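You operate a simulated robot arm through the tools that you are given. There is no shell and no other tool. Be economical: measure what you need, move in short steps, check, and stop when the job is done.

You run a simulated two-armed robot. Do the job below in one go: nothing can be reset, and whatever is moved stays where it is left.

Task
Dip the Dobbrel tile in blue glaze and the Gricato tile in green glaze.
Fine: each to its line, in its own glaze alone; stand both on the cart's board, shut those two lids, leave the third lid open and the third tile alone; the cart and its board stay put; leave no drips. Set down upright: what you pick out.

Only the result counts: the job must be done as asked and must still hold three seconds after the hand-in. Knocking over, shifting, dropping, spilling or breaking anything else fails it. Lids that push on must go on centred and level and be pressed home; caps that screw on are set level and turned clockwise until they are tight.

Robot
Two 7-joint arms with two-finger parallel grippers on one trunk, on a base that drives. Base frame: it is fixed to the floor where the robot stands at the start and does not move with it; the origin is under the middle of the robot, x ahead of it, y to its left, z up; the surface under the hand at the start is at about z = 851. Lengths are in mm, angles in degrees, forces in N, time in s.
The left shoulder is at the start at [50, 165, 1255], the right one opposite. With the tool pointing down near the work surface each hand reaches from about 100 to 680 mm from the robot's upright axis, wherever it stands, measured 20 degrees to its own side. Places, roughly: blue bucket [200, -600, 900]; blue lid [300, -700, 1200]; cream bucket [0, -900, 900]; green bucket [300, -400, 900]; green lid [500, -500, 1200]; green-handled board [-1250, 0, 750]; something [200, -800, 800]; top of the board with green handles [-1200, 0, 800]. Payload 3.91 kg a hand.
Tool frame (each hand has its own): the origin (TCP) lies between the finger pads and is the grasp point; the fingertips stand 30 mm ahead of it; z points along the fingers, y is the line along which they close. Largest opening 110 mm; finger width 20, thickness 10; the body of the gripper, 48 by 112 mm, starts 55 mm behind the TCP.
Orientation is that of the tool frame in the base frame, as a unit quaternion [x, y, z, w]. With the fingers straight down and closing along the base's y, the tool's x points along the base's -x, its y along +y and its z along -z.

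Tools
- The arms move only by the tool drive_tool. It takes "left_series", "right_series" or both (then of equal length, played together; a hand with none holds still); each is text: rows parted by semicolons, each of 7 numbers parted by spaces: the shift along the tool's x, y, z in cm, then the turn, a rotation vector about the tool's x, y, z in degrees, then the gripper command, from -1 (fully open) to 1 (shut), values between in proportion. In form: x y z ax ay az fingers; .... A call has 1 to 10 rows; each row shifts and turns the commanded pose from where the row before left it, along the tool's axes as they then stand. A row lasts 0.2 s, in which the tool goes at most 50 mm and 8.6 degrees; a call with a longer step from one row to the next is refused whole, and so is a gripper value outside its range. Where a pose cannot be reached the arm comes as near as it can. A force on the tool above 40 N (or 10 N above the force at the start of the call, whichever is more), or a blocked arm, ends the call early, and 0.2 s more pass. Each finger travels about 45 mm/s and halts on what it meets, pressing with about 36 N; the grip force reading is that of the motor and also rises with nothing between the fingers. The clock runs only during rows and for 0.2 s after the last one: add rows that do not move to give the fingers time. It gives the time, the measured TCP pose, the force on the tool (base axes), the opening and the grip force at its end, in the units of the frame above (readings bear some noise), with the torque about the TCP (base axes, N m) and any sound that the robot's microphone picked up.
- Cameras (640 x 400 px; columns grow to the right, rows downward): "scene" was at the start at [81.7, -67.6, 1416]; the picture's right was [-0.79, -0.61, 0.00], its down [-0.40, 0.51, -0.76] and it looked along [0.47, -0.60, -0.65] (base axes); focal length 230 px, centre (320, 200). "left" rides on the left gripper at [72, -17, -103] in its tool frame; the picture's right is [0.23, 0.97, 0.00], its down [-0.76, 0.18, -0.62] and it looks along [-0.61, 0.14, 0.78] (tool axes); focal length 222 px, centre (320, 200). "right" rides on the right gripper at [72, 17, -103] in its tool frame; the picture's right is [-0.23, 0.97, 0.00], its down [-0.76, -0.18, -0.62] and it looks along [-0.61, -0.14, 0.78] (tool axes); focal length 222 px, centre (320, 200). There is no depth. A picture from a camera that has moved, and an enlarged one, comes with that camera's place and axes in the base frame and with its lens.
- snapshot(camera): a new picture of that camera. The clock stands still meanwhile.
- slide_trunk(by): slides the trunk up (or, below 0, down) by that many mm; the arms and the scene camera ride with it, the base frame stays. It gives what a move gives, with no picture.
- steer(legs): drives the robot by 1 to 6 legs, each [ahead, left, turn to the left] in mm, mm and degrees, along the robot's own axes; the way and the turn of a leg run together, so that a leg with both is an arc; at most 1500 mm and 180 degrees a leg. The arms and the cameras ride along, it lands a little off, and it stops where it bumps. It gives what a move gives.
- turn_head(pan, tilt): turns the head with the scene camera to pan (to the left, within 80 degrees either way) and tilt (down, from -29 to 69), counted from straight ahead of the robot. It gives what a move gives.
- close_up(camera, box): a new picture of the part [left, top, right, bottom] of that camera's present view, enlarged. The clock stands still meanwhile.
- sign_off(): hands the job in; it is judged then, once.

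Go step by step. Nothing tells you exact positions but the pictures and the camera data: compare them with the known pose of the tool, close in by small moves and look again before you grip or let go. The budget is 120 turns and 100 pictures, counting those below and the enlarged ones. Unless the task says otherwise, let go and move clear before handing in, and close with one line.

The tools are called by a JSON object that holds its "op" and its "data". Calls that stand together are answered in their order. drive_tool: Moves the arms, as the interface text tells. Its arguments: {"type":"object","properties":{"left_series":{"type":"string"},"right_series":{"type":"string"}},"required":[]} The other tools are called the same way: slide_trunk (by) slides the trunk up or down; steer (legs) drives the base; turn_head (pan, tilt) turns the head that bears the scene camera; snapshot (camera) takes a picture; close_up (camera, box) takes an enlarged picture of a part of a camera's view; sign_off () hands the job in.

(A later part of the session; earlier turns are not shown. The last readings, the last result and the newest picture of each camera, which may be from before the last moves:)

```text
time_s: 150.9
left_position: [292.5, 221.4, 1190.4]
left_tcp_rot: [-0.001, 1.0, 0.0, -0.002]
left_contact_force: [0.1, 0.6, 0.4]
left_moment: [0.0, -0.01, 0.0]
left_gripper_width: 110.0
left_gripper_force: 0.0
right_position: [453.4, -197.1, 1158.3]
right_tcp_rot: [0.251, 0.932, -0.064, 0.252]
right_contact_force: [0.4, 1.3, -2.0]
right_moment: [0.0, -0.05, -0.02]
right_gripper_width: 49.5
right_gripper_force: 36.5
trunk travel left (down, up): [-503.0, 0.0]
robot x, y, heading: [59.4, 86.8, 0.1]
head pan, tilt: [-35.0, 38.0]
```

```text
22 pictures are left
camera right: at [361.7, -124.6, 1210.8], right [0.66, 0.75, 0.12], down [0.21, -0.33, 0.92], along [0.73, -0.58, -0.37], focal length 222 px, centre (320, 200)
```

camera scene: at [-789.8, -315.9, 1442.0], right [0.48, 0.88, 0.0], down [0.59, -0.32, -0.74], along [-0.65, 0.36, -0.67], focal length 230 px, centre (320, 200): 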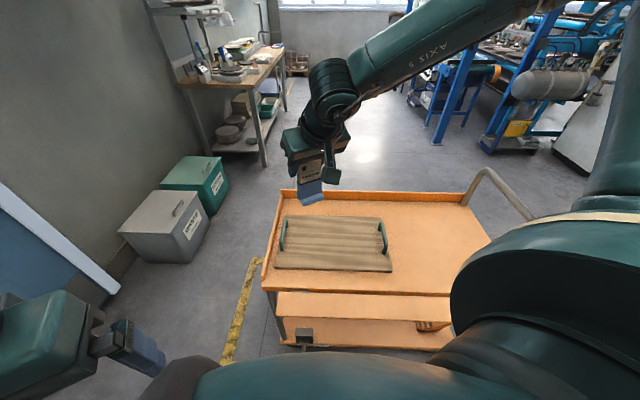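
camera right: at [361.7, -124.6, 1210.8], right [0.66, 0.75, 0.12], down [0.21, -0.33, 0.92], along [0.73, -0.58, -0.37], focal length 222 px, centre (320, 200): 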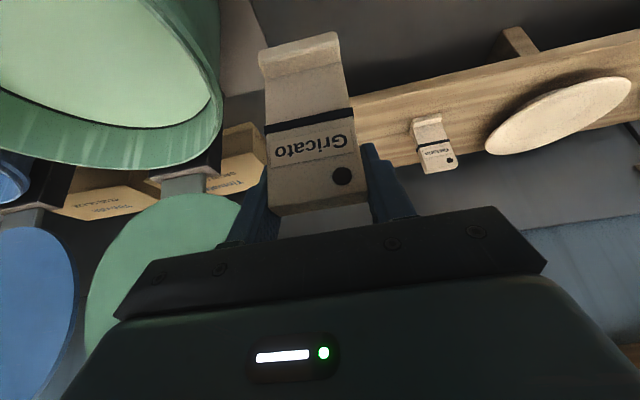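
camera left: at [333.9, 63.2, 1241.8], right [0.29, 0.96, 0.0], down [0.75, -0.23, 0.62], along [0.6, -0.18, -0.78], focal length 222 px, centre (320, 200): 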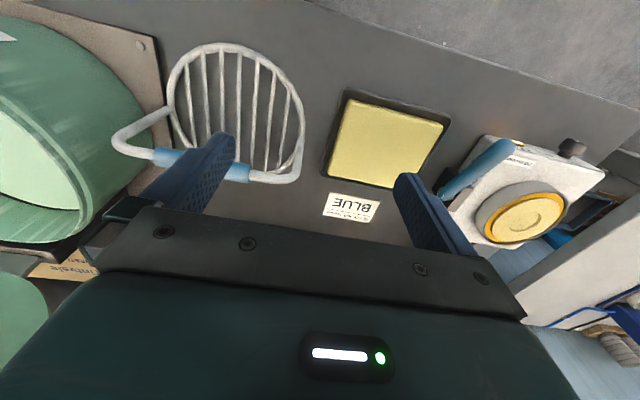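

Gricato in hand; rack otherwise untouched. Go to the green bucket (centre ≈(323,−373)) with the same relative pose as used for blue.

{"op": "steer", "data": {"legs": [[-56, 0, 0], [0, -42, 0], [0, 0, -30]]}}

{"op": "drive_tool", "data": {"right_series": "0 0 0 -3.75 0 -6.5 1;0 0 0 -3.75 0 -6.5 1;0 0 0 -3.75 0 -6.5 1;0 0 0 -3.75 0 -6.5 1;-3.2 2.6 1.85 0 0 0 1;-3.2 2.6 1.85 0 0 0 1;-3.2 2.6 1.85 0 0 0 1;0 0 0 0 0 0 1"}}

{"op": "turn_head", "data": {"pan": -15, "tilt": 42}}

{"op": "snapshot", "data": {"camera": "scene"}}

{"op": "snapshot", "data": {"camera": "right"}}

```text
time_s: 154.0
left_position: [273.6, 47.3, 1190.0]
left_tcp_rot: [0.257, 0.966, 0.001, -0.002]
left_contact_force: [0.1, 0.4, -0.9]
left_moment: [0.01, 0.02, -0.01]
left_gripper_width: 109.8
left_gripper_force: 0.0
right_position: [205.6, -396.5, 1157.7]
right_tcp_rot: [0.481, 0.838, -0.126, 0.227]
right_contact_force: [0.1, -0.9, -1.8]
right_moment: [0.0, -0.05, -0.01]
right_gripper_width: 49.4
right_gripper_force: 36.1
trunk travel left (down, up): [-503.0, 0.0]
robot x, y, heading: [4.8, 41.1, -29.5]
head pan, tilt: [-35.0, 38.0]
```

```text
time_s: 155.8
left_position: [272.1, 47.4, 1190.1]
left_tcp_rot: [0.257, 0.966, 0.002, -0.001]
left_contact_force: [0.4, -0.5, 0.4]
left_moment: [-0.04, -0.01, 0.02]
left_gripper_width: 110.1
left_gripper_force: 0.0
right_position: [339.0, -383.8, 1160.0]
right_tcp_rot: [0.248, 0.933, -0.063, 0.253]
right_contact_force: [-0.1, -0.3, -0.8]
right_moment: [-0.01, -0.01, -0.01]
right_gripper_width: 49.6
right_gripper_force: 36.4
trunk travel left (down, up): [-503.0, 0.0]
robot x, y, heading: [1.9, 40.9, -30.1]
head pan, tilt: [-35.0, 38.0]
```

```text
time_s: 156.6
left_position: [272.8, 47.6, 1190.1]
left_tcp_rot: [0.257, 0.967, 0.001, -0.001]
left_contact_force: [-0.2, 0.1, 0.1]
left_moment: [0.01, -0.02, 0.0]
left_gripper_width: 110.3
left_gripper_force: 0.0
right_position: [339.5, -385.2, 1159.0]
right_tcp_rot: [0.248, 0.933, -0.064, 0.253]
right_contact_force: [-0.6, 0.2, -1.2]
right_moment: [-0.03, -0.05, 0.01]
right_gripper_width: 49.7
right_gripper_force: 36.5
trunk travel left (down, up): [-503.0, 0.0]
robot x, y, heading: [3.1, 41.9, -29.8]
head pan, tilt: [-15.0, 42.0]
```

```text
21 pictures are left
camera scene: at [88.8, -29.5, 1442.0], right [-0.7, -0.71, 0.0], down [-0.48, 0.47, -0.74], along [0.53, -0.52, -0.67], focal length 230 px, centre (320, 200)
```

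scene: 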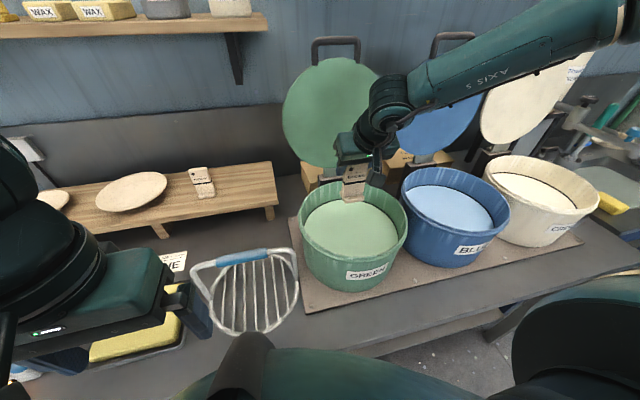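

```text
20 pictures are left
camera right: at [247.7, -311.8, 1211.9], right [0.65, 0.75, 0.12], down [0.21, -0.33, 0.92], along [0.73, -0.58, -0.37], focal length 222 px, centre (320, 200)
```

right: 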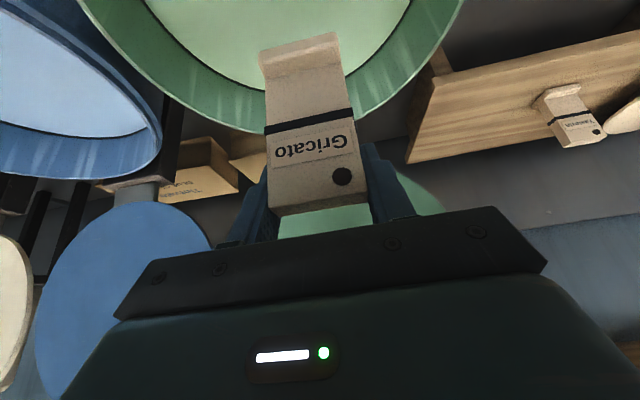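

Same framing as blue. Lower to just above the glaze and check.

{"op": "drive_tool", "data": {"right_series": "1.9 0 3.29 0 0 0 1;1.9 0 3.29 0 0 0 1;1.3 0 2.25 0 0 0 1;0.5 0 0.866 0 0 0 1;0 0 0 0 0 0 1"}}

{"op": "close_up", "data": {"camera": "right", "box": [160, 0, 480, 200]}}

```text
time_s: 157.8
left_position: [273.7, 48.2, 1189.2]
left_tcp_rot: [0.256, 0.967, 0.001, -0.002]
left_contact_force: [0.4, -0.8, -0.1]
left_moment: [0.0, 0.03, 0.03]
left_gripper_width: 109.8
left_gripper_force: 0.1
right_position: [340.1, -383.1, 1045.4]
right_tcp_rot: [0.248, 0.933, -0.064, 0.253]
right_contact_force: [-0.1, 0.7, -1.5]
right_moment: [-0.02, -0.02, 0.0]
right_gripper_width: 49.3
right_gripper_force: 36.2
trunk travel left (down, up): [-503.0, 0.0]
robot x, y, heading: [2.8, 44.5, -29.7]
head pan, tilt: [-15.0, 42.0]
```

```text
2.00 times, centred on (320, 100) of right
camera zoom: at [249.0, -310.9, 1099.1], right [0.65, 0.75, 0.12], down [0.21, -0.33, 0.92], along [0.73, -0.58, -0.37], focal length 444 px, centre (320, 400)
```

zoom: 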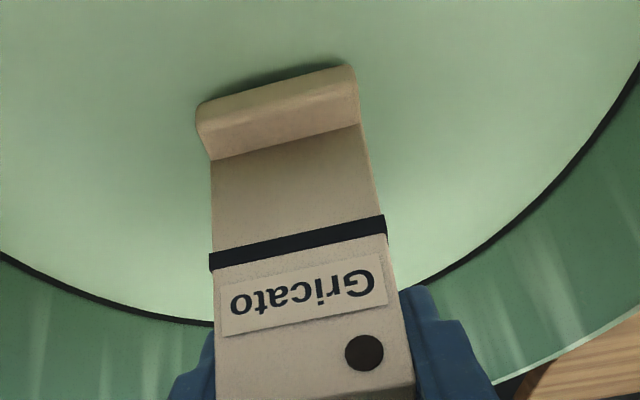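

{"op": "drive_tool", "data": {"right_series": "1.1 0 1.9 0 0 0 1;1.0 0 1.73 0 0 0 1;0 0 0 0 0 0 1"}}

{"op": "close_up", "data": {"camera": "right", "box": [220, 40, 420, 165]}}

```text
time_s: 158.6
left_position: [274.9, 47.4, 1190.7]
left_tcp_rot: [0.257, 0.966, 0.001, -0.001]
left_contact_force: [-0.1, 0.5, -0.7]
left_moment: [0.03, 0.02, 0.0]
left_gripper_width: 110.0
left_gripper_force: 0.0
right_position: [341.8, -383.5, 1004.6]
right_tcp_rot: [0.248, 0.933, -0.064, 0.254]
right_contact_force: [0.1, 0.4, -1.6]
right_moment: [0.01, -0.01, -0.01]
right_gripper_width: 49.4
right_gripper_force: 36.0
trunk travel left (down, up): [-503.0, 0.0]
robot x, y, heading: [1.5, 47.7, -29.6]
head pan, tilt: [-15.0, 42.0]
```

```text
3.20 times, centred on (320, 102) of right
camera zoom: at [248.9, -310.6, 1057.5], right [0.65, 0.75, 0.12], down [0.21, -0.33, 0.92], along [0.73, -0.58, -0.37], focal length 711 px, centre (320, 512)
```

zoom: 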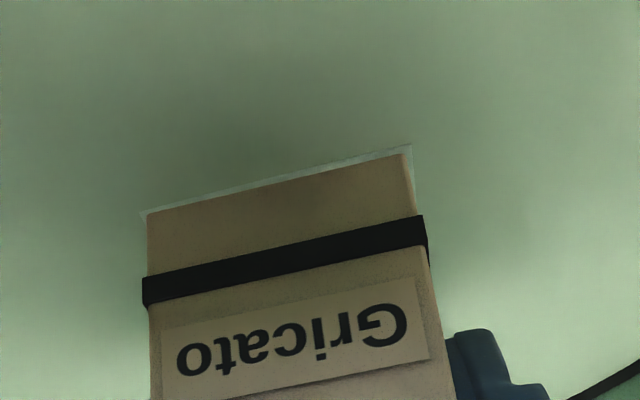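

About 13.5 mm to the line's edge; lowering the trunk 15.5 mm to get to mid-line.

{"op": "slide_trunk", "data": {"by": -15.5}}

{"op": "close_up", "data": {"camera": "right", "box": [220, 40, 420, 165]}}

```text
time_s: 159.3
left_position: [273.4, 48.2, 1174.1]
left_tcp_rot: [0.257, 0.967, 0.001, 0.0]
left_contact_force: [-0.7, 0.4, 0.4]
left_moment: [0.0, 0.0, -0.01]
left_gripper_width: 110.0
left_gripper_force: 0.1
right_position: [340.5, -382.5, 990.6]
right_tcp_rot: [0.248, 0.933, -0.065, 0.253]
right_contact_force: [0.3, 0.2, -1.6]
right_moment: [-0.01, -0.04, 0.01]
right_gripper_width: 49.6
right_gripper_force: 35.6
trunk travel left (down, up): [-488.0, 16.0]
robot x, y, heading: [2.5, 45.5, -29.8]
head pan, tilt: [-15.0, 42.0]
```

```text
3.20 times, centred on (320, 102) of right
camera zoom: at [248.8, -310.6, 1042.2], right [0.65, 0.75, 0.12], down [0.21, -0.33, 0.92], along [0.73, -0.58, -0.37], focal length 711 px, centre (320, 512)
```

zoom: 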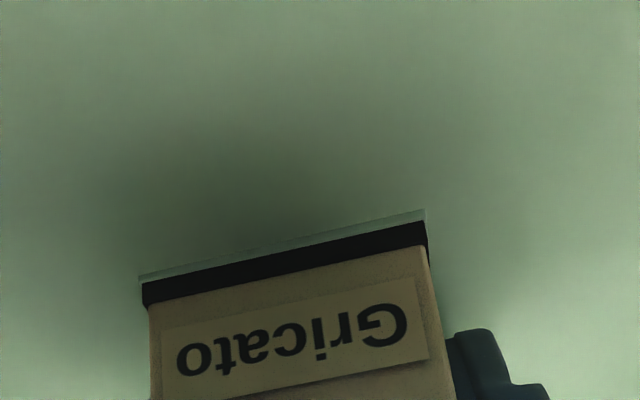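

Just into the line; 1.2 mm more, then lift and drain.

{"op": "slide_trunk", "data": {"by": -1.2}}

{"op": "slide_trunk", "data": {"by": 17}}

{"op": "drive_tool", "data": {"right_series": "-1 0 -1.73 0 0 0 1;-1 0 -1.73 0 0 0 1;-0.8 0 -1.39 0 0 0 1;0 0 0 0 0 0 1;0 0 0 0 0 0 1;0 0 0 0 0 0 1;0 0 0 0 0 0 1;0 0 0 0 0 0 1;0 0 0 0 0 0 1;0 0 0 0 0 0 1"}}

{"op": "drive_tool", "data": {"right_series": "0 0 0 0 0 0 1;0 0 0 0 0 0 1;0 0 0 0 0 0 1;0 0 0 0 0 0 1;0 0 0 0 0 0 1;0 0 0 0 0 0 1;0 0 0 0 0 0 1;0 0 0 0 0 0 1;0 0 0 0 0 0 1;0 0 0 0 0 0 1"}}

{"op": "drive_tool", "data": {"right_series": "0 0 0 0 0 0 1;0 0 0 0 0 0 1;0 0 0 0 0 0 1;0 0 0 0 0 0 1;0 0 0 0 0 0 1;0 0 0 0 0 0 1;0 0 0 0 0 0 1;0 0 0 0 0 0 1;0 0 0 0 0 0 1;0 0 0 0 0 0 1"}}

{"op": "drive_tool", "data": {"right_series": "0 0 0 0 0 0 1;0 0 0 0 0 0 1;0 0 0 0 0 0 1;0 0 0 0 0 0 1;0 0 0 0 0 0 1;0 0 0 0 0 0 1;0 0 0 0 0 0 1;0 0 0 0 0 0 1;0 0 0 0 0 0 1;0 0 0 0 0 0 1"}}

{"op": "drive_tool", "data": {"right_series": "0 0 0 0 0 0 1;0 0 0 0 0 0 1;0 0 0 0 0 0 1;0 0 0 0 0 0 1;0 0 0 0 0 0 1;0 0 0 0 0 0 1;0 0 0 0 0 0 1;0 0 0 0 0 0 1;0 0 0 0 0 0 1;0 0 0 0 0 0 1"}}

{"op": "drive_tool", "data": {"right_series": "0 0 0 0 0 0 1;0 0 0 0 0 0 1;0 0 0 0 0 0 1;0 0 0 0 0 0 1;0 0 0 0 0 0 1;0 0 0 0 0 0 1;0 0 0 0 0 0 1;0 0 0 0 0 0 1;0 0 0 0 0 0 1;0 0 0 0 0 0 1"}}

{"op": "close_up", "data": {"camera": "right", "box": [160, 0, 480, 200]}}

```text
time_s: 159.8
left_position: [273.0, 48.0, 1173.2]
left_tcp_rot: [0.257, 0.966, 0.001, -0.001]
left_contact_force: [-0.4, 0.0, -0.6]
left_moment: [-0.01, 0.02, 0.03]
left_gripper_width: 110.1
left_gripper_force: 0.0
right_position: [341.4, -383.2, 988.7]
right_tcp_rot: [0.248, 0.933, -0.064, 0.254]
right_contact_force: [-0.2, 0.1, -0.8]
right_moment: [-0.01, 0.0, -0.01]
right_gripper_width: 49.7
right_gripper_force: 36.2
trunk travel left (down, up): [-486.0, 17.0]
robot x, y, heading: [0.4, 42.0, -29.9]
head pan, tilt: [-15.0, 42.0]
```

```text
time_s: 160.4
left_position: [273.9, 47.1, 1189.2]
left_tcp_rot: [0.257, 0.967, 0.001, -0.001]
left_contact_force: [0.0, 0.8, 0.2]
left_moment: [0.04, 0.0, -0.03]
left_gripper_width: 109.8
left_gripper_force: 0.1
right_position: [340.5, -382.5, 1005.2]
right_tcp_rot: [0.248, 0.933, -0.064, 0.253]
right_contact_force: [-0.4, -0.9, -1.3]
right_moment: [-0.01, 0.0, 0.0]
right_gripper_width: 49.4
right_gripper_force: 35.6
trunk travel left (down, up): [-503.0, 0.0]
robot x, y, heading: [3.3, 41.4, -29.7]
head pan, tilt: [-15.0, 42.0]
```

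```text
time_s: 162.6
left_position: [273.4, 47.3, 1189.3]
left_tcp_rot: [0.256, 0.967, 0.001, -0.002]
left_contact_force: [0.0, -0.5, -0.7]
left_moment: [0.02, -0.02, 0.0]
left_gripper_width: 109.9
left_gripper_force: 0.1
right_position: [340.6, -383.3, 1060.8]
right_tcp_rot: [0.248, 0.933, -0.064, 0.254]
right_contact_force: [-0.2, -0.8, -1.9]
right_moment: [0.03, 0.0, -0.02]
right_gripper_width: 49.5
right_gripper_force: 36.1
trunk travel left (down, up): [-503.0, 0.0]
robot x, y, heading: [6.7, 46.4, -29.5]
head pan, tilt: [-15.0, 42.0]
```

```text
time_s: 164.8
left_position: [273.1, 46.4, 1190.2]
left_tcp_rot: [0.256, 0.967, 0.002, -0.001]
left_contact_force: [0.0, -0.2, 0.7]
left_moment: [0.03, 0.02, 0.0]
left_gripper_width: 110.1
left_gripper_force: 0.2
right_position: [340.4, -383.3, 1061.9]
right_tcp_rot: [0.248, 0.933, -0.065, 0.253]
right_contact_force: [0.9, -0.7, -1.1]
right_moment: [0.03, -0.01, -0.01]
right_gripper_width: 49.6
right_gripper_force: 36.3
trunk travel left (down, up): [-503.0, 0.0]
robot x, y, heading: [4.1, 45.5, -29.7]
head pan, tilt: [-15.0, 42.0]
```

```text
time_s: 167.0
left_position: [274.1, 47.6, 1189.4]
left_tcp_rot: [0.256, 0.967, 0.001, -0.002]
left_contact_force: [0.0, 0.0, -0.8]
left_moment: [0.0, -0.02, -0.01]
left_gripper_width: 109.9
left_gripper_force: 0.0
right_position: [339.7, -382.7, 1060.3]
right_tcp_rot: [0.249, 0.932, -0.065, 0.253]
right_contact_force: [0.2, -0.4, -1.1]
right_moment: [-0.02, -0.02, -0.01]
right_gripper_width: 49.7
right_gripper_force: 36.0
trunk travel left (down, up): [-503.0, 0.0]
robot x, y, heading: [-1.3, 47.8, -29.7]
head pan, tilt: [-15.0, 42.0]
```

```text
time_s: 169.2
left_position: [273.6, 46.6, 1189.7]
left_tcp_rot: [0.256, 0.967, 0.001, -0.002]
left_contact_force: [0.4, 1.0, 0.4]
left_moment: [-0.01, -0.03, 0.02]
left_gripper_width: 110.2
left_gripper_force: 0.0
right_position: [341.3, -382.4, 1061.3]
right_tcp_rot: [0.248, 0.933, -0.064, 0.254]
right_contact_force: [-0.2, 0.2, -1.4]
right_moment: [-0.01, -0.01, 0.01]
right_gripper_width: 49.2
right_gripper_force: 35.8
trunk travel left (down, up): [-503.0, 0.0]
robot x, y, heading: [3.3, 48.2, -29.8]
head pan, tilt: [-15.0, 42.0]
```

```text
time_s: 171.4
left_position: [273.7, 47.1, 1188.1]
left_tcp_rot: [0.256, 0.967, 0.001, -0.001]
left_contact_force: [-0.7, -0.4, -0.3]
left_moment: [0.0, -0.02, 0.02]
left_gripper_width: 110.0
left_gripper_force: 0.0
right_position: [340.0, -382.5, 1061.4]
right_tcp_rot: [0.248, 0.933, -0.064, 0.253]
right_contact_force: [-0.3, -1.0, -1.4]
right_moment: [-0.02, -0.01, -0.01]
right_gripper_width: 49.7
right_gripper_force: 35.9
trunk travel left (down, up): [-503.0, 0.0]
robot x, y, heading: [-0.7, 45.0, -29.4]
head pan, tilt: [-15.0, 42.0]
```

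```text
time_s: 173.6
left_position: [272.5, 46.1, 1189.2]
left_tcp_rot: [0.256, 0.967, 0.0, -0.001]
left_contact_force: [-0.8, 0.3, -1.0]
left_moment: [-0.01, 0.03, 0.02]
left_gripper_width: 110.1
left_gripper_force: 0.1
right_position: [340.4, -383.8, 1061.4]
right_tcp_rot: [0.248, 0.933, -0.064, 0.254]
right_contact_force: [1.1, -0.5, -1.2]
right_moment: [-0.01, 0.0, -0.01]
right_gripper_width: 49.6
right_gripper_force: 35.8
trunk travel left (down, up): [-503.0, 0.0]
robot x, y, heading: [2.2, 45.6, -29.7]
head pan, tilt: [-15.0, 42.0]
```

```text
2.00 times, centred on (320, 100) of right
camera zoom: at [248.4, -311.3, 1113.6], right [0.65, 0.75, 0.12], down [0.21, -0.33, 0.92], along [0.73, -0.58, -0.37], focal length 444 px, centre (320, 400)
```

zoom: 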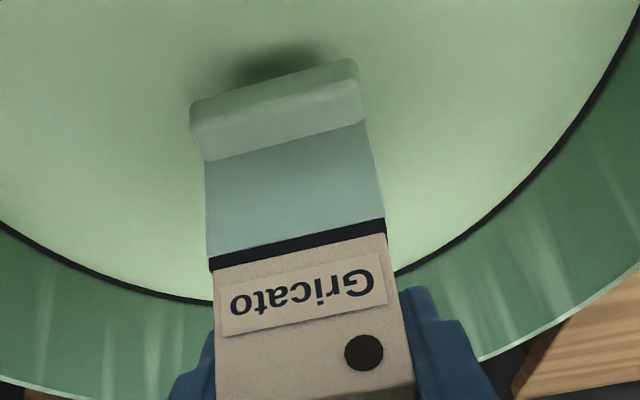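

Clean green dip, drained. Lift and go to the cart, aiming for the same relative pose shifted to the free right half of the board.

{"op": "drive_tool", "data": {"right_series": "-1.5 0 -2.6 0 0 0 1;-1.5 0 -2.6 0 0 0 1;-2 0 -3.46 0 0 0 1;-1 0 -1.73 0 0 0 1;1.5 0 -0.87 0 0 0 1;1.5 0 -0.87 0 0 0 1;0 0 0 0 0 0 1"}}

{"op": "steer", "data": {"legs": [[-250, 0, 0], [0, 0, -151], [0, 415, 0], [410, 0, 0]]}}

{"op": "turn_head", "data": {"pan": -28, "tilt": 42}}

{"op": "snapshot", "data": {"camera": "scene"}}

```text
time_s: 175.2
left_position: [272.8, 47.1, 1190.3]
left_tcp_rot: [0.256, 0.967, 0.001, -0.001]
left_contact_force: [0.0, -0.3, -0.8]
left_moment: [0.01, 0.02, -0.01]
left_gripper_width: 110.1
left_gripper_force: 0.1
right_position: [308.9, -365.6, 1180.5]
right_tcp_rot: [0.248, 0.933, -0.064, 0.254]
right_contact_force: [0.0, 0.0, -1.6]
right_moment: [0.06, -0.02, 0.0]
right_gripper_width: 49.6
right_gripper_force: 36.2
trunk travel left (down, up): [-503.0, 0.0]
robot x, y, heading: [3.2, 43.4, -29.7]
head pan, tilt: [-15.0, 42.0]
```

```text
time_s: 189.1
left_position: [-862.3, -371.9, 1190.3]
left_tcp_rot: [1.0, -0.006, 0.002, 0.001]
left_contact_force: [-0.2, 0.1, 0.2]
left_moment: [0.01, -0.02, -0.02]
left_gripper_width: 110.2
left_gripper_force: 0.1
right_position: [-1095.8, -28.9, 1181.3]
right_tcp_rot: [0.966, -0.005, -0.26, 0.002]
right_contact_force: [-0.1, 0.4, -0.8]
right_moment: [-0.03, 0.02, 0.02]
right_gripper_width: 49.4
right_gripper_force: 35.6
trunk travel left (down, up): [-503.0, 0.0]
robot x, y, heading: [-629.8, -238.5, 179.4]
head pan, tilt: [-15.0, 42.0]
```

```text
time_s: 189.9
left_position: [-862.4, -372.7, 1189.4]
left_tcp_rot: [1.0, -0.005, 0.0, 0.001]
left_contact_force: [-0.4, 0.1, 0.3]
left_moment: [0.0, 0.0, -0.02]
left_gripper_width: 109.6
left_gripper_force: 0.0
right_position: [-1094.7, -29.0, 1180.1]
right_tcp_rot: [0.965, -0.005, -0.261, 0.002]
right_contact_force: [-1.0, 0.8, -1.0]
right_moment: [0.0, 0.0, 0.01]
right_gripper_width: 49.6
right_gripper_force: 36.0
trunk travel left (down, up): [-503.0, 0.0]
robot x, y, heading: [-630.8, -236.6, 179.3]
head pan, tilt: [-28.0, 42.0]
```

```text
15 pictures are left
camera scene: at [-730.4, -198.8, 1442.0], right [0.48, 0.88, 0.0], down [0.59, -0.32, -0.74], along [-0.65, 0.35, -0.67], focal length 230 px, centre (320, 200)
```

scene: 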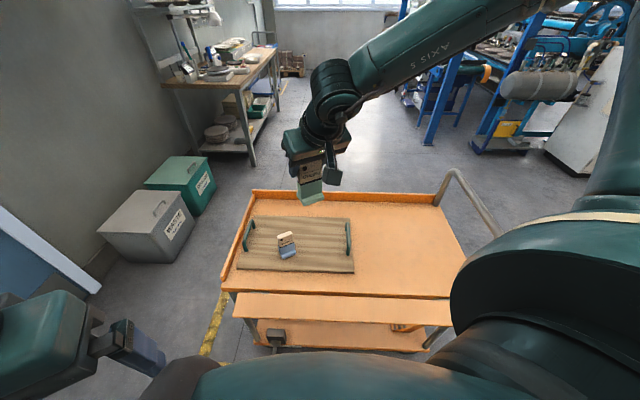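

Both the board and Dobbrel are unmoved. Bring Gricato over the right half (≈(−1162,42)), lower by trunk, then guarded steps by arm.

{"op": "drive_tool", "data": {"right_series": "-2.1 -2.3 1.2 0 0 0 1;-2.1 -2.3 1.2 0 0 0 1;-2.1 -2.3 1.2 0 0 0 1;1.95 0 3.38 0 0 0 1;1.95 0 3.38 0 0 0 1;1.95 0 3.38 0 0 0 1;1.95 0 3.38 0 0 0 1;0 0 0 0 0 0 1"}}

{"op": "slide_trunk", "data": {"by": -150}}

{"op": "close_up", "data": {"camera": "scene", "box": [200, 120, 440, 270]}}

```text
time_s: 191.7
left_position: [-863.2, -371.7, 1190.3]
left_tcp_rot: [1.0, -0.005, 0.001, 0.0]
left_contact_force: [-0.4, 0.3, -0.7]
left_moment: [-0.03, 0.02, 0.0]
left_gripper_width: 110.2
left_gripper_force: 0.0
right_position: [-1168.2, 38.8, 1025.1]
right_tcp_rot: [0.965, -0.004, -0.261, 0.003]
right_contact_force: [0.5, -0.2, -0.9]
right_moment: [0.02, 0.03, -0.02]
right_gripper_width: 49.5
right_gripper_force: 35.9
trunk travel left (down, up): [-503.0, 0.0]
robot x, y, heading: [-633.4, -238.7, 179.7]
head pan, tilt: [-28.0, 42.0]
```

```text
time_s: 193.4
left_position: [-861.7, -372.2, 1039.8]
left_tcp_rot: [1.0, -0.006, 0.0, 0.0]
left_contact_force: [-0.1, 0.0, 0.0]
left_moment: [0.01, -0.04, 0.02]
left_gripper_width: 110.1
left_gripper_force: 0.1
right_position: [-1168.8, 38.4, 875.0]
right_tcp_rot: [0.965, -0.005, -0.261, 0.002]
right_contact_force: [0.4, 0.1, -1.2]
right_moment: [-0.01, 0.04, -0.02]
right_gripper_width: 49.3
right_gripper_force: 36.1
trunk travel left (down, up): [-353.0, 150.0]
robot x, y, heading: [-629.5, -236.6, 179.3]
head pan, tilt: [-28.0, 42.0]
```

```text
2.67 times, centred on (320, 195) of scene
camera zoom: at [-730.4, -198.7, 1292.0], right [0.48, 0.88, 0.0], down [0.59, -0.32, -0.74], along [-0.65, 0.36, -0.67], focal length 614 px, centre (320, 213)
```

zoom: 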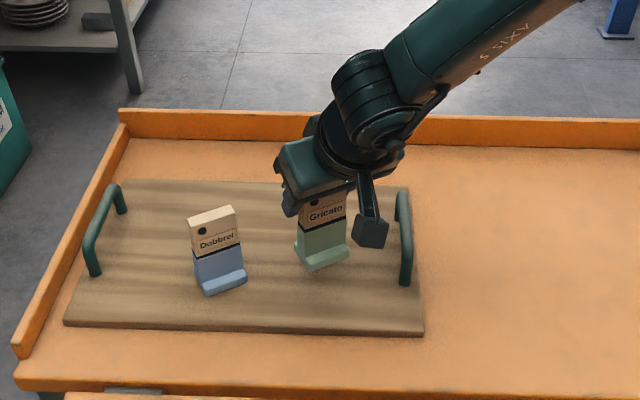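

Position is good. Lowering onto the board.

{"op": "drive_tool", "data": {"right_series": "0.2 0 0.346 0 0 0 1;0.2 0 0.346 0 0 0 1;0.2 0 0.346 0 0 0 1;0.2 0 0.346 0 0 0 1;0.2 0 0.346 0 0 0 1;0.2 0 0.346 0 0 0 1;0.2 0 0.346 0 0 0 1;0.1 0 0.173 0 0 0 1;0 0 0 0 0 0 1"}}

{"op": "drive_tool", "data": {"right_series": "0.1 0 0.173 0 0 0 1;0 0 0 0 0 0 1"}}

{"op": "drive_tool", "data": {"right_series": "0.1 0 0.173 0 0 0 1;0 0 0 0 0 0 1"}}

```text
time_s: 195.4
left_position: [-862.1, -371.2, 1040.3]
left_tcp_rot: [1.0, -0.005, 0.001, 0.001]
left_contact_force: [-0.5, -0.3, 0.7]
left_moment: [0.0, -0.04, -0.01]
left_gripper_width: 110.2
left_gripper_force: 0.2
right_position: [-1168.8, 38.9, 844.9]
right_tcp_rot: [0.965, -0.006, -0.261, 0.001]
right_contact_force: [0.7, 0.0, -1.6]
right_moment: [-0.04, 0.02, 0.01]
right_gripper_width: 49.6
right_gripper_force: 36.3
trunk travel left (down, up): [-353.0, 150.0]
robot x, y, heading: [-629.1, -235.4, 179.2]
head pan, tilt: [-28.0, 42.0]
```

```text
time_s: 196.0
left_position: [-862.6, -372.0, 1039.3]
left_tcp_rot: [1.0, -0.005, 0.002, 0.001]
left_contact_force: [0.3, 0.2, 0.0]
left_moment: [0.0, 0.03, 0.03]
left_gripper_width: 109.9
left_gripper_force: 0.1
right_position: [-1168.8, 38.4, 842.2]
right_tcp_rot: [0.965, -0.004, -0.261, 0.002]
right_contact_force: [-0.6, 0.0, -0.7]
right_moment: [0.01, 0.02, -0.03]
right_gripper_width: 49.7
right_gripper_force: 35.9
trunk travel left (down, up): [-353.0, 150.0]
robot x, y, heading: [-628.1, -237.8, 179.4]
head pan, tilt: [-28.0, 42.0]
```

```text
time_s: 196.6
left_position: [-861.8, -371.5, 1039.9]
left_tcp_rot: [1.0, -0.005, 0.002, 0.001]
left_contact_force: [-0.2, 0.0, -0.1]
left_moment: [-0.01, 0.0, 0.02]
left_gripper_width: 109.8
left_gripper_force: 0.1
right_position: [-1168.2, 39.7, 840.6]
right_tcp_rot: [0.965, -0.005, -0.261, 0.001]
right_contact_force: [0.1, 0.1, -1.8]
right_moment: [0.03, 0.02, 0.0]
right_gripper_width: 49.7
right_gripper_force: 35.8
trunk travel left (down, up): [-353.0, 150.0]
robot x, y, heading: [-628.3, -238.2, 179.5]
head pan, tilt: [-28.0, 42.0]
```

{"op": "drive_tool", "data": {"right_series": "0.1 0 0.173 0 0 0 1;0 0 0 0 0 0 1"}}

{"op": "drive_tool", "data": {"right_series": "0.05 0 0.087 0 0 0 1;0 0 0 0 0 0 1"}}

```text
time_s: 197.2
left_position: [-861.7, -371.7, 1039.7]
left_tcp_rot: [1.0, -0.004, 0.0, 0.0]
left_contact_force: [0.5, 0.0, 0.5]
left_moment: [0.0, 0.0, 0.01]
left_gripper_width: 109.8
left_gripper_force: 0.1
right_position: [-1169.5, 40.0, 840.2]
right_tcp_rot: [0.965, -0.005, -0.262, 0.002]
right_contact_force: [1.7, 0.8, 8.7]
right_moment: [0.31, -0.39, -0.05]
right_gripper_width: 49.6
right_gripper_force: 35.5
trunk travel left (down, up): [-353.0, 150.0]
robot x, y, heading: [-625.6, -234.7, 179.4]
head pan, tilt: [-28.0, 42.0]
```

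```text
time_s: 197.8
left_position: [-861.2, -372.1, 1040.4]
left_tcp_rot: [1.0, -0.006, 0.001, 0.0]
left_contact_force: [1.1, 0.3, -0.4]
left_moment: [0.0, -0.02, -0.01]
left_gripper_width: 110.1
left_gripper_force: 0.1
right_position: [-1168.6, 37.8, 841.3]
right_tcp_rot: [0.965, -0.005, -0.263, 0.001]
right_contact_force: [1.5, 1.8, 16.9]
right_moment: [0.54, -0.6, -0.01]
right_gripper_width: 49.4
right_gripper_force: 36.0
trunk travel left (down, up): [-353.0, 150.0]
robot x, y, heading: [-626.2, -238.6, 179.3]
head pan, tilt: [-28.0, 42.0]
```

Contact (17 N). Ease up 1.5 mm, release, and retreat.

{"op": "drive_tool", "data": {"right_series": "-0.08 0 -0.13 0 0 0 1;0 0 0 0 0 0 1;0 0 0 0 0 0 0.05;0 0 0 0 0 0 -0.1;0 0 0 0 0 0 -0.3;0 0 0 0 0 0 -0.36;0 0 0 0 0 0 -0.36"}}

{"op": "drive_tool", "data": {"right_series": "0 0 -2 0 0 0 -0.36;0 0 -4 0 0 0 -0.36;0 0 -4 0 0 0 -0.36;-1 0 -4 0 0 0 -0.36;-1 0 -4 0 0 0 -0.36;0 0 0 0 0 0 -0.36"}}

{"op": "slide_trunk", "data": {"by": 150}}

{"op": "close_up", "data": {"camera": "scene", "box": [220, 180, 380, 280]}}

```text
time_s: 199.4
left_position: [-862.8, -371.8, 1039.7]
left_tcp_rot: [1.0, -0.005, 0.001, 0.001]
left_contact_force: [-0.2, 0.1, -0.2]
left_moment: [0.01, 0.0, -0.02]
left_gripper_width: 109.9
left_gripper_force: 0.0
right_position: [-1168.3, 38.9, 839.5]
right_tcp_rot: [0.965, -0.004, -0.261, 0.002]
right_contact_force: [-0.1, 0.1, 0.2]
right_moment: [0.0, 0.0, -0.02]
right_gripper_width: 74.9
right_gripper_force: 0.0
trunk travel left (down, up): [-353.0, 150.0]
robot x, y, heading: [-627.3, -240.1, 179.7]
head pan, tilt: [-28.0, 42.0]
```

```text
time_s: 200.8
left_position: [-861.8, -371.0, 1039.2]
left_tcp_rot: [1.0, -0.006, 0.002, 0.001]
left_contact_force: [0.1, -0.2, -1.5]
left_moment: [0.0, -0.01, -0.01]
left_gripper_width: 110.0
left_gripper_force: 0.0
right_position: [-1094.3, 38.8, 1005.4]
right_tcp_rot: [0.965, -0.005, -0.26, 0.002]
right_contact_force: [-0.7, -0.5, -0.2]
right_moment: [0.01, 0.0, 0.01]
right_gripper_width: 74.8
right_gripper_force: 0.0
trunk travel left (down, up): [-353.0, 150.0]
robot x, y, heading: [-628.1, -238.4, 179.8]
head pan, tilt: [-28.0, 42.0]
```

```text
time_s: 202.6
left_position: [-862.3, -371.7, 1189.7]
left_tcp_rot: [1.0, -0.005, 0.001, 0.001]
left_contact_force: [0.0, 0.2, -0.9]
left_moment: [0.04, -0.01, -0.01]
left_gripper_width: 110.1
left_gripper_force: 0.0
right_position: [-1095.9, 39.3, 1155.0]
right_tcp_rot: [0.965, -0.006, -0.261, 0.001]
right_contact_force: [-0.3, -0.6, 0.2]
right_moment: [-0.02, 0.02, -0.03]
right_gripper_width: 75.1
right_gripper_force: 0.1
trunk travel left (down, up): [-503.0, 0.0]
robot x, y, heading: [-629.4, -237.7, 179.3]
head pan, tilt: [-28.0, 42.0]
```

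```text
4.00 times, centred on (300, 230) of scene
camera zoom: at [-730.6, -198.8, 1441.9], right [0.48, 0.88, 0.0], down [0.59, -0.32, -0.74], along [-0.65, 0.36, -0.67], focal length 922 px, centre (400, 80)
```

zoom: 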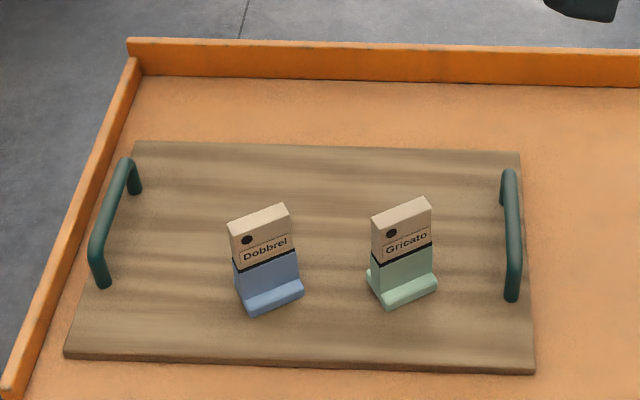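

Both tiles stand on the board. Now the lids: the blue lid's handle bar is ≈(337,−730,1366), hinged near n≈607, z≈1034. I'll return to a place facing blue with the handle to the right-front, hand retracted.

{"op": "drive_tool", "data": {"right_series": "3.45 0 -2 0 0 0 -0.36;3.45 0 -2 0 0 0 -0.36;0 0 0 0 0 0 -0.36"}}

{"op": "steer", "data": {"legs": [[-250, 0, 0], [0, 0, 180], [0, -158, 0], [125, 0, 0]]}}

{"op": "turn_head", "data": {"pan": -32, "tilt": 15}}

{"op": "snapshot", "data": {"camera": "scene"}}

```text
time_s: 203.4
left_position: [-863.3, -370.8, 1190.2]
left_tcp_rot: [1.0, -0.006, 0.001, 0.0]
left_contact_force: [-0.1, -1.0, -1.0]
left_moment: [-0.05, 0.0, 0.01]
left_gripper_width: 110.0
left_gripper_force: 0.0
right_position: [-1016.9, 37.3, 1154.6]
right_tcp_rot: [0.965, -0.005, -0.26, 0.002]
right_contact_force: [-0.4, 0.0, -0.8]
right_moment: [0.01, 0.01, -0.01]
right_gripper_width: 74.7
right_gripper_force: 0.1
trunk travel left (down, up): [-503.0, 0.0]
robot x, y, heading: [-627.7, -235.3, 179.7]
head pan, tilt: [-28.0, 42.0]
```

```text
time_s: 215.0
left_position: [-22.5, -274.7, 1189.9]
left_tcp_rot: [0.016, 1.0, 0.001, -0.001]
left_contact_force: [0.5, -0.4, -1.2]
left_moment: [-0.02, 0.0, 0.01]
left_gripper_width: 110.0
left_gripper_force: 0.1
right_position: [122.7, -689.3, 1155.4]
right_tcp_rot: [0.016, 0.965, -0.002, 0.26]
right_contact_force: [-0.1, 0.1, -0.4]
right_moment: [0.01, 0.0, 0.03]
right_gripper_width: 74.9
right_gripper_force: 0.1
trunk travel left (down, up): [-503.0, 0.0]
robot x, y, heading: [-257.5, -399.5, -2.1]
head pan, tilt: [-28.0, 42.0]
```

```text
time_s: 215.9
left_position: [-22.1, -274.7, 1189.3]
left_tcp_rot: [0.017, 1.0, 0.0, -0.001]
left_contact_force: [-0.4, 0.1, 0.2]
left_moment: [0.04, -0.01, 0.02]
left_gripper_width: 110.0
left_gripper_force: 0.1
right_position: [120.9, -689.5, 1156.4]
right_tcp_rot: [0.017, 0.965, -0.002, 0.262]
right_contact_force: [0.1, 0.4, 0.0]
right_moment: [0.01, 0.0, -0.02]
right_gripper_width: 74.9
right_gripper_force: 0.0
trunk travel left (down, up): [-503.0, 0.0]
robot x, y, heading: [-260.5, -403.2, -2.0]
head pan, tilt: [-32.0, 15.0]
```

```text
12 pictures are left
camera scene: at [-152.5, -456.9, 1484.4], right [-0.56, -0.83, 0.0], down [-0.22, 0.14, -0.97], along [0.8, -0.54, -0.26], focal length 230 px, centre (320, 200)
```

scene: 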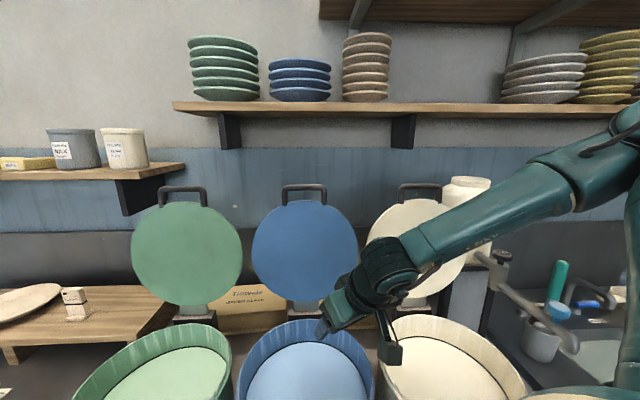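

Measured: blue lid disc ≈275 mm across, handle bar ≈336 mm from the hinge, leaning back ≈8°. Plan: fingers pointing forward, grip one leg of the handle loop, pull it past vertical by driving back, then lower it resting on the fingers. First reorient the hand: yaw square to the wall, then tilt toward horizontal.

{"op": "drive_tool", "data": {"right_series": "0 0 0 3.5 0 6.06 -0.36;0 0 0 3.5 0 6.06 -0.36;0 0 0 3.5 0 6.06 -0.36;0 0 0 3.5 0 6.06 -0.36;0 0 0 0 -8 0 -0.36;0 0 0 0 -8 0 -0.36;0 0 0 0 -8 0 -0.36;0 0 0 0 -8 0 -0.36;0 0 0 0 -8 0 -0.36;0 0 0 0 -8 0 -0.36"}}

{"op": "drive_tool", "data": {"right_series": "-4 0 0 0 -4 0 -0.36;-4 0 0 0 -4 0 -0.36;-4 0 0 0 -4 0 -0.36;-4 0 0 0 0 0 -0.36;-4 0 0 0 0 0 -0.36;0 0 0 0 0 0 -0.36"}}

```text
time_s: 218.1
left_position: [-22.7, -276.0, 1189.9]
left_tcp_rot: [0.016, 1.0, 0.001, -0.001]
left_contact_force: [-1.0, 0.0, -0.8]
left_moment: [0.0, 0.0, -0.01]
left_gripper_width: 109.9
left_gripper_force: 0.0
right_position: [150.8, -686.3, 1154.2]
right_tcp_rot: [0.203, 0.749, -0.159, 0.611]
right_contact_force: [-0.2, 0.5, -0.7]
right_moment: [-0.03, -0.02, 0.0]
right_gripper_width: 75.0
right_gripper_force: 0.0
right hand out of reach, approached as far as the arm can: row 6, 7, 8
trunk travel left (down, up): [-503.0, 0.0]
robot x, y, heading: [-257.8, -402.3, -2.0]
head pan, tilt: [-32.0, 15.0]
```

```text
time_s: 219.5
left_position: [-21.6, -274.8, 1189.7]
left_tcp_rot: [0.016, 1.0, 0.001, -0.001]
left_contact_force: [-0.3, -0.8, 1.1]
left_moment: [0.02, -0.04, -0.02]
left_gripper_width: 110.0
left_gripper_force: 0.3
right_position: [171.9, -694.7, 1350.9]
right_tcp_rot: [0.184, 0.683, -0.179, 0.684]
right_contact_force: [-0.1, 0.0, 0.2]
right_moment: [0.0, 0.0, -0.01]
right_gripper_width: 74.9
right_gripper_force: 0.1
right hand out of reach, approached as far as the arm can: row 1, 2
trunk travel left (down, up): [-503.0, 0.0]
robot x, y, heading: [-259.8, -403.5, -1.9]
head pan, tilt: [-32.0, 15.0]
```

The hand is now horizontal at (172,−695,1351), facing the right leg of the blue handle. Checking with the hand camera.

{"op": "snapshot", "data": {"camera": "right"}}

```text
11 pictures are left
camera right: at [90.4, -626.7, 1277.8], right [0.48, 0.84, 0.23], down [-0.63, 0.15, 0.76], along [0.61, -0.52, 0.61], focal length 222 px, centre (320, 200)
```

right: 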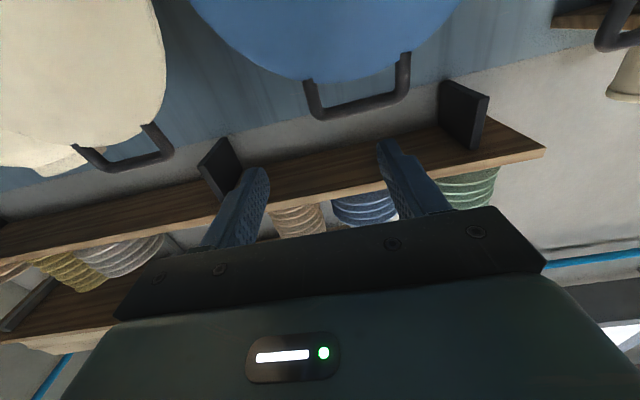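

Leg of the loop at d≈−521; gap between disc and bar is z≈1327–1354. Narrow the fingers and move in at z≈1342.

{"op": "drive_tool", "data": {"right_series": "0.45 -0.25 3.5 0 0 0 0.34;0.45 -0.25 3.5 0 0 0 0.34;0 0 3 0 0 0 0.34;0 0 0 0 0 0 0.34;0 0 0 0 0 0 0.34"}}

{"op": "close_up", "data": {"camera": "right", "box": [200, 20, 480, 220]}}

```text
time_s: 220.7
left_position: [-23.5, -275.5, 1190.9]
left_tcp_rot: [0.017, 1.0, 0.001, -0.002]
left_contact_force: [0.0, -0.3, -0.1]
left_moment: [0.01, 0.01, 0.04]
left_gripper_width: 110.2
left_gripper_force: 0.1
right_position: [256.3, -748.5, 1340.2]
right_tcp_rot: [0.185, 0.682, -0.18, 0.684]
right_contact_force: [-0.6, -0.9, 0.0]
right_moment: [-0.02, -0.04, 0.0]
right_gripper_width: 36.4
right_gripper_force: 0.1
trunk travel left (down, up): [-503.0, 0.0]
robot x, y, heading: [-261.8, -404.2, -1.9]
head pan, tilt: [-32.0, 15.0]
```

```text
2.00 times, centred on (340, 120) of right
camera zoom: at [174.6, -680.7, 1268.7], right [0.48, 0.84, 0.23], down [-0.63, 0.15, 0.76], along [0.61, -0.52, 0.61], focal length 444 px, centre (280, 360)
```

zoom: 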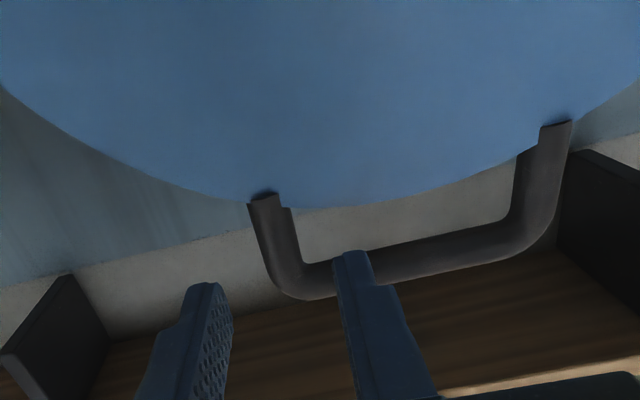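

Perfectly lined up with the leg. Advancing 57 mm and gripping it.

{"op": "drive_tool", "data": {"right_series": "0 0 3 0 0 0 0.34;0 0 2.7 0 0 0 0.34;0 0 0 0 0 0 0.34;0 0 0 0 0 0 0.7;0 0 0 0 0 0 1;0 0 0 0 0 0 1;0 0 0 0 0 0 1"}}

```text
time_s: 222.3
left_position: [-22.6, -273.8, 1190.3]
left_tcp_rot: [0.016, 1.0, 0.0, -0.001]
left_contact_force: [-0.5, 0.0, -0.1]
left_moment: [0.0, -0.03, -0.02]
left_gripper_width: 110.3
left_gripper_force: 0.0
right_position: [305.1, -776.1, 1343.9]
right_tcp_rot: [0.185, 0.681, -0.18, 0.685]
right_contact_force: [0.4, -3.3, 1.4]
right_moment: [-0.88, 0.11, 0.1]
right_gripper_width: 15.8
right_gripper_force: 44.6
trunk travel left (down, up): [-503.0, 0.0]
robot x, y, heading: [-258.1, -398.5, -2.0]
head pan, tilt: [-32.0, 15.0]
```

Gripped (15.8 mm). Pull it along the arc to just past vertical.

{"op": "drive_tool", "data": {"right_series": "-0.1 0 -1.5 0 0 0 1;-0.15 0 -2.5 0 0 0 1;0 0 -2.0 0 0 0 1;0.2 0 -2.0 0 0 0 1;0.3 0 -1.5 0 0 0 1;0 0 0 0 0 0 1"}}

```text
time_s: 223.7
left_position: [-21.0, -274.4, 1189.5]
left_tcp_rot: [0.016, 1.0, 0.001, -0.003]
left_contact_force: [-0.7, 0.2, 0.0]
left_moment: [0.0, 0.01, 0.02]
left_gripper_width: 109.9
left_gripper_force: 0.1
right_position: [223.1, -727.2, 1336.6]
right_tcp_rot: [0.183, 0.684, -0.181, 0.683]
right_contact_force: [8.0, 6.3, -9.0]
right_moment: [-1.09, -0.1, 0.08]
right_gripper_width: 15.6
right_gripper_force: 44.5
trunk travel left (down, up): [-503.0, 0.0]
robot x, y, heading: [-258.2, -404.8, -1.6]
head pan, tilt: [-32.0, 15.0]
```

Lid follows. Continue along the arc to ≈30°.

{"op": "drive_tool", "data": {"right_series": "0.6 0 -2.6 0 0 0 1;0.8 0 -2.55 0 0 0 1;1.05 0 -2.5 0 0 0 1;1.25 0 -2.4 0 0 0 1;0 0 0 0 0 0 1"}}

{"op": "snapshot", "data": {"camera": "scene"}}

```text
time_s: 224.7
left_position: [-25.1, -277.6, 1191.0]
left_tcp_rot: [0.019, 1.0, 0.001, 0.001]
left_contact_force: [1.0, 0.4, -0.2]
left_moment: [-0.03, -0.02, -0.03]
left_gripper_width: 110.0
left_gripper_force: 0.1
right_position: [159.7, -689.0, 1311.9]
right_tcp_rot: [0.2, 0.674, -0.197, 0.683]
right_contact_force: [-14.7, -19.0, 2.9]
right_moment: [-0.39, 0.31, -0.87]
right_gripper_width: 15.5
right_gripper_force: 45.1
right hand out of reach, approached as far as the arm can: row 3, 4
trunk travel left (down, up): [-503.0, 0.0]
robot x, y, heading: [-262.1, -403.0, -2.1]
head pan, tilt: [-32.0, 15.0]
stopped in row 4 (right hand): the force on the tool passed its limit at 49 N (the readings are from after the stop); the commanded pose is now the measured one
```

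```text
9 pictures are left
camera scene: at [-156.0, -459.3, 1484.9], right [-0.56, -0.83, 0.0], down [-0.21, 0.15, -0.97], along [0.8, -0.54, -0.26], focal length 230 px, centre (320, 200)
```

scene: 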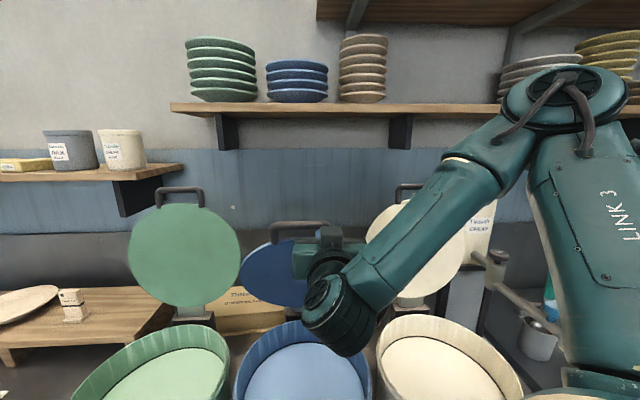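

The lid is held at ≈25° forward and my arm is folded up. I'll test how the hinge behaves: loosening slightly leaves the bar safely resting over the fingers.

{"op": "drive_tool", "data": {"right_series": "0 0 0 0 0 0 0.6;0 0 0 0 0 0 0.5;0 0 0 0 0 0 0.5;0 0 0 0 0 0 0.5"}}

{"op": "close_up", "data": {"camera": "scene", "box": [210, 180, 450, 330]}}

```text
time_s: 225.7
left_position: [-24.3, -277.1, 1190.4]
left_tcp_rot: [0.018, 1.0, 0.001, 0.0]
left_contact_force: [0.5, 0.0, -0.1]
left_moment: [0.0, 0.0, 0.03]
left_gripper_width: 110.1
left_gripper_force: 0.1
right_position: [163.4, -682.9, 1311.9]
right_tcp_rot: [0.195, 0.675, -0.19, 0.686]
right_contact_force: [-6.7, -5.1, 8.4]
right_moment: [-0.07, -0.22, -0.04]
right_gripper_width: 28.7
right_gripper_force: 1.0
trunk travel left (down, up): [-503.0, 0.0]
robot x, y, heading: [-260.9, -402.6, -2.0]
head pan, tilt: [-32.0, 15.0]
```

```text
2.67 times, centred on (330, 255) of scene
camera zoom: at [-155.3, -458.4, 1484.7], right [-0.56, -0.83, 0.0], down [-0.21, 0.15, -0.97], along [0.8, -0.54, -0.26], focal length 614 px, centre (293, 53)
```

zoom: 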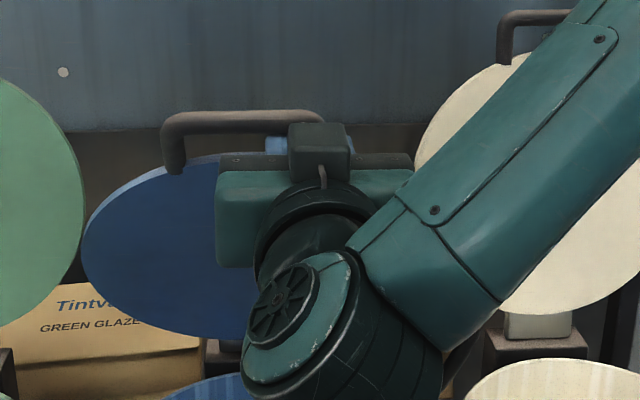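

No forward push from the lid on the fingers — maybe a friction hinge. Moving up slightly to separate the fingers from the disc's edge and see whether the bar drops on them.

{"op": "drive_tool", "data": {"right_series": "-0.5 0 0.2 0 0 0 0.5;0 0 0 0 0 0 0.5;0 0 0 0 0 0 0.5"}}

{"op": "drive_tool", "data": {"right_series": "0 0 0 0 0 0 0.5;0 0 0 0 0 0 0.5;0 0 0 0 0 0 0.5;0 0 0 0 0 0 0.5"}}

```text
time_s: 226.5
left_position: [-21.6, -277.0, 1190.1]
left_tcp_rot: [0.018, 1.0, 0.001, -0.002]
left_contact_force: [0.3, -1.2, -0.4]
left_moment: [0.0, -0.01, -0.03]
left_gripper_width: 110.2
left_gripper_force: 0.0
right_position: [166.9, -685.9, 1315.0]
right_tcp_rot: [0.195, 0.678, -0.191, 0.683]
right_contact_force: [0.3, -3.3, -8.2]
right_moment: [-0.14, 0.13, -0.09]
right_gripper_width: 28.4
right_gripper_force: 2.1
trunk travel left (down, up): [-503.0, 0.0]
robot x, y, heading: [-265.4, -400.3, -2.1]
head pan, tilt: [-32.0, 15.0]
```

```text
time_s: 227.5
left_position: [-22.4, -276.6, 1190.1]
left_tcp_rot: [0.019, 1.0, 0.001, -0.002]
left_contact_force: [0.8, -0.4, 0.4]
left_moment: [0.0, 0.01, 0.01]
left_gripper_width: 109.9
left_gripper_force: 0.0
right_position: [165.9, -686.1, 1316.1]
right_tcp_rot: [0.195, 0.676, -0.19, 0.684]
right_contact_force: [1.4, -4.3, -8.3]
right_moment: [-0.1, 0.07, -0.11]
right_gripper_width: 28.9
right_gripper_force: 1.2
trunk travel left (down, up): [-503.0, 0.0]
robot x, y, heading: [-261.1, -404.5, -2.0]
head pan, tilt: [-32.0, 15.0]
```

{"op": "drive_tool", "data": {"right_series": "0.2 0 0 0 0 0 0.3;0 0 0 0 0 0 0.3;0 0 0 0 0 0 0.3;0 0 0 0 0 0 0.3"}}

{"op": "drive_tool", "data": {"right_series": "0.15 0 0 0 0 0 0.3;0 0 0 0 0 0 0.3;0 0 0 0 0 0 0.3;0 0 0 0 0 0 0.3"}}

```text
time_s: 228.5
left_position: [-22.3, -275.9, 1190.2]
left_tcp_rot: [0.018, 1.0, 0.0, -0.001]
left_contact_force: [0.4, -0.3, 0.2]
left_moment: [0.01, 0.01, 0.03]
left_gripper_width: 109.9
left_gripper_force: 0.1
right_position: [166.7, -683.4, 1315.4]
right_tcp_rot: [0.194, 0.675, -0.19, 0.686]
right_contact_force: [-1.0, 1.8, 5.5]
right_moment: [-0.01, -0.21, 0.07]
right_gripper_width: 39.0
right_gripper_force: 0.4
trunk travel left (down, up): [-503.0, 0.0]
robot x, y, heading: [-260.8, -401.6, -2.2]
head pan, tilt: [-32.0, 15.0]
```

```text
time_s: 229.5
left_position: [-23.9, -275.2, 1191.5]
left_tcp_rot: [0.019, 1.0, 0.001, 0.0]
left_contact_force: [0.4, -0.6, 0.5]
left_moment: [-0.01, -0.02, 0.01]
left_gripper_width: 110.0
left_gripper_force: 0.1
right_position: [165.2, -684.0, 1315.0]
right_tcp_rot: [0.194, 0.674, -0.189, 0.687]
right_contact_force: [-4.6, 3.5, 14.9]
right_moment: [0.1, -0.48, 0.22]
right_gripper_width: 39.0
right_gripper_force: 0.1
trunk travel left (down, up): [-503.0, 0.0]
robot x, y, heading: [-264.7, -404.4, -1.9]
head pan, tilt: [-32.0, 15.0]
```

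The finger just fits the loop, so from here on I'll use the fingers as a shelf: the bar resting on the fingertip while base (back) and trunk (down) follow the arc in small steps. First slide back so only the tip lies under the bar.

{"op": "drive_tool", "data": {"right_series": "-0.15 0 0 0 0 0 0.3;0 0 0 0 0 0 0.3"}}

{"op": "steer", "data": {"legs": [[-40, 21, 0]]}}

{"op": "close_up", "data": {"camera": "right", "box": [200, 20, 480, 220]}}

```text
time_s: 230.1
left_position: [-23.9, -274.3, 1190.9]
left_tcp_rot: [0.019, 1.0, 0.001, -0.001]
left_contact_force: [0.2, -0.2, 0.0]
left_moment: [0.01, 0.0, -0.02]
left_gripper_width: 109.7
left_gripper_force: 0.1
right_position: [165.5, -684.5, 1316.1]
right_tcp_rot: [0.194, 0.676, -0.191, 0.685]
right_contact_force: [-3.6, 3.6, 12.0]
right_moment: [0.12, -0.36, 0.13]
right_gripper_width: 39.2
right_gripper_force: 1.2
trunk travel left (down, up): [-503.0, 0.0]
robot x, y, heading: [-263.4, -405.0, -2.1]
head pan, tilt: [-32.0, 15.0]
```

```text
time_s: 231.0
left_position: [-39.4, -266.6, 1189.4]
left_tcp_rot: [0.017, 1.0, 0.001, -0.003]
left_contact_force: [0.1, 0.7, -0.9]
left_moment: [0.0, -0.03, -0.05]
left_gripper_width: 110.3
left_gripper_force: 0.0
right_position: [152.9, -677.5, 1309.3]
right_tcp_rot: [0.196, 0.679, -0.192, 0.681]
right_contact_force: [16.7, -7.5, -15.1]
right_moment: [-1.6, -2.9, 0.8]
right_gripper_width: 40.2
right_gripper_force: 1.1
trunk travel left (down, up): [-503.0, 0.0]
robot x, y, heading: [-282.2, -394.3, -2.2]
head pan, tilt: [-32.0, 15.0]
stopped in leg 1: the force on the tool passed its limit at 59 N (the readings are from after the stop); the commanded pose is now the measured one
```

```text
2.00 times, centred on (340, 120) of right
camera zoom: at [73.3, -607.5, 1236.0], right [0.51, 0.83, 0.23], down [-0.63, 0.17, 0.76], along [0.59, -0.53, 0.61], focal length 444 px, centre (280, 360)
```

zoom: 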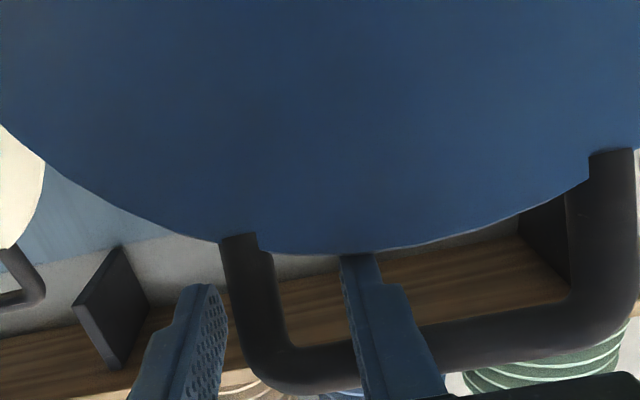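

The finger is wedged because it isn't square to the tilted lid. Pitching the hand up ~16° to relieve it, then sliding back with the arm.

{"op": "drive_tool", "data": {"right_series": "0 0 0 0 -5 0 0.3;0 0 0 0 -5 0 0.3;0 0 0 0 -5 0 0.3;0 0 0 0 0 0 0.3"}}

```text
time_s: 232.0
left_position: [-38.3, -265.2, 1188.8]
left_tcp_rot: [0.018, 1.0, 0.001, -0.004]
left_contact_force: [-0.6, -0.2, -0.2]
left_moment: [0.01, 0.0, -0.01]
left_gripper_width: 110.0
left_gripper_force: 0.0
right_position: [158.1, -682.8, 1310.6]
right_tcp_rot: [0.167, 0.593, -0.216, 0.757]
right_contact_force: [17.7, -0.2, -33.8]
right_moment: [-0.49, 0.79, -0.58]
right_gripper_width: 43.0
right_gripper_force: 4.9
right hand out of reach, approached as far as the arm can: row 3
trunk travel left (down, up): [-503.0, 0.0]
robot x, y, heading: [-280.5, -392.1, -2.0]
head pan, tilt: [-32.0, 15.0]
```

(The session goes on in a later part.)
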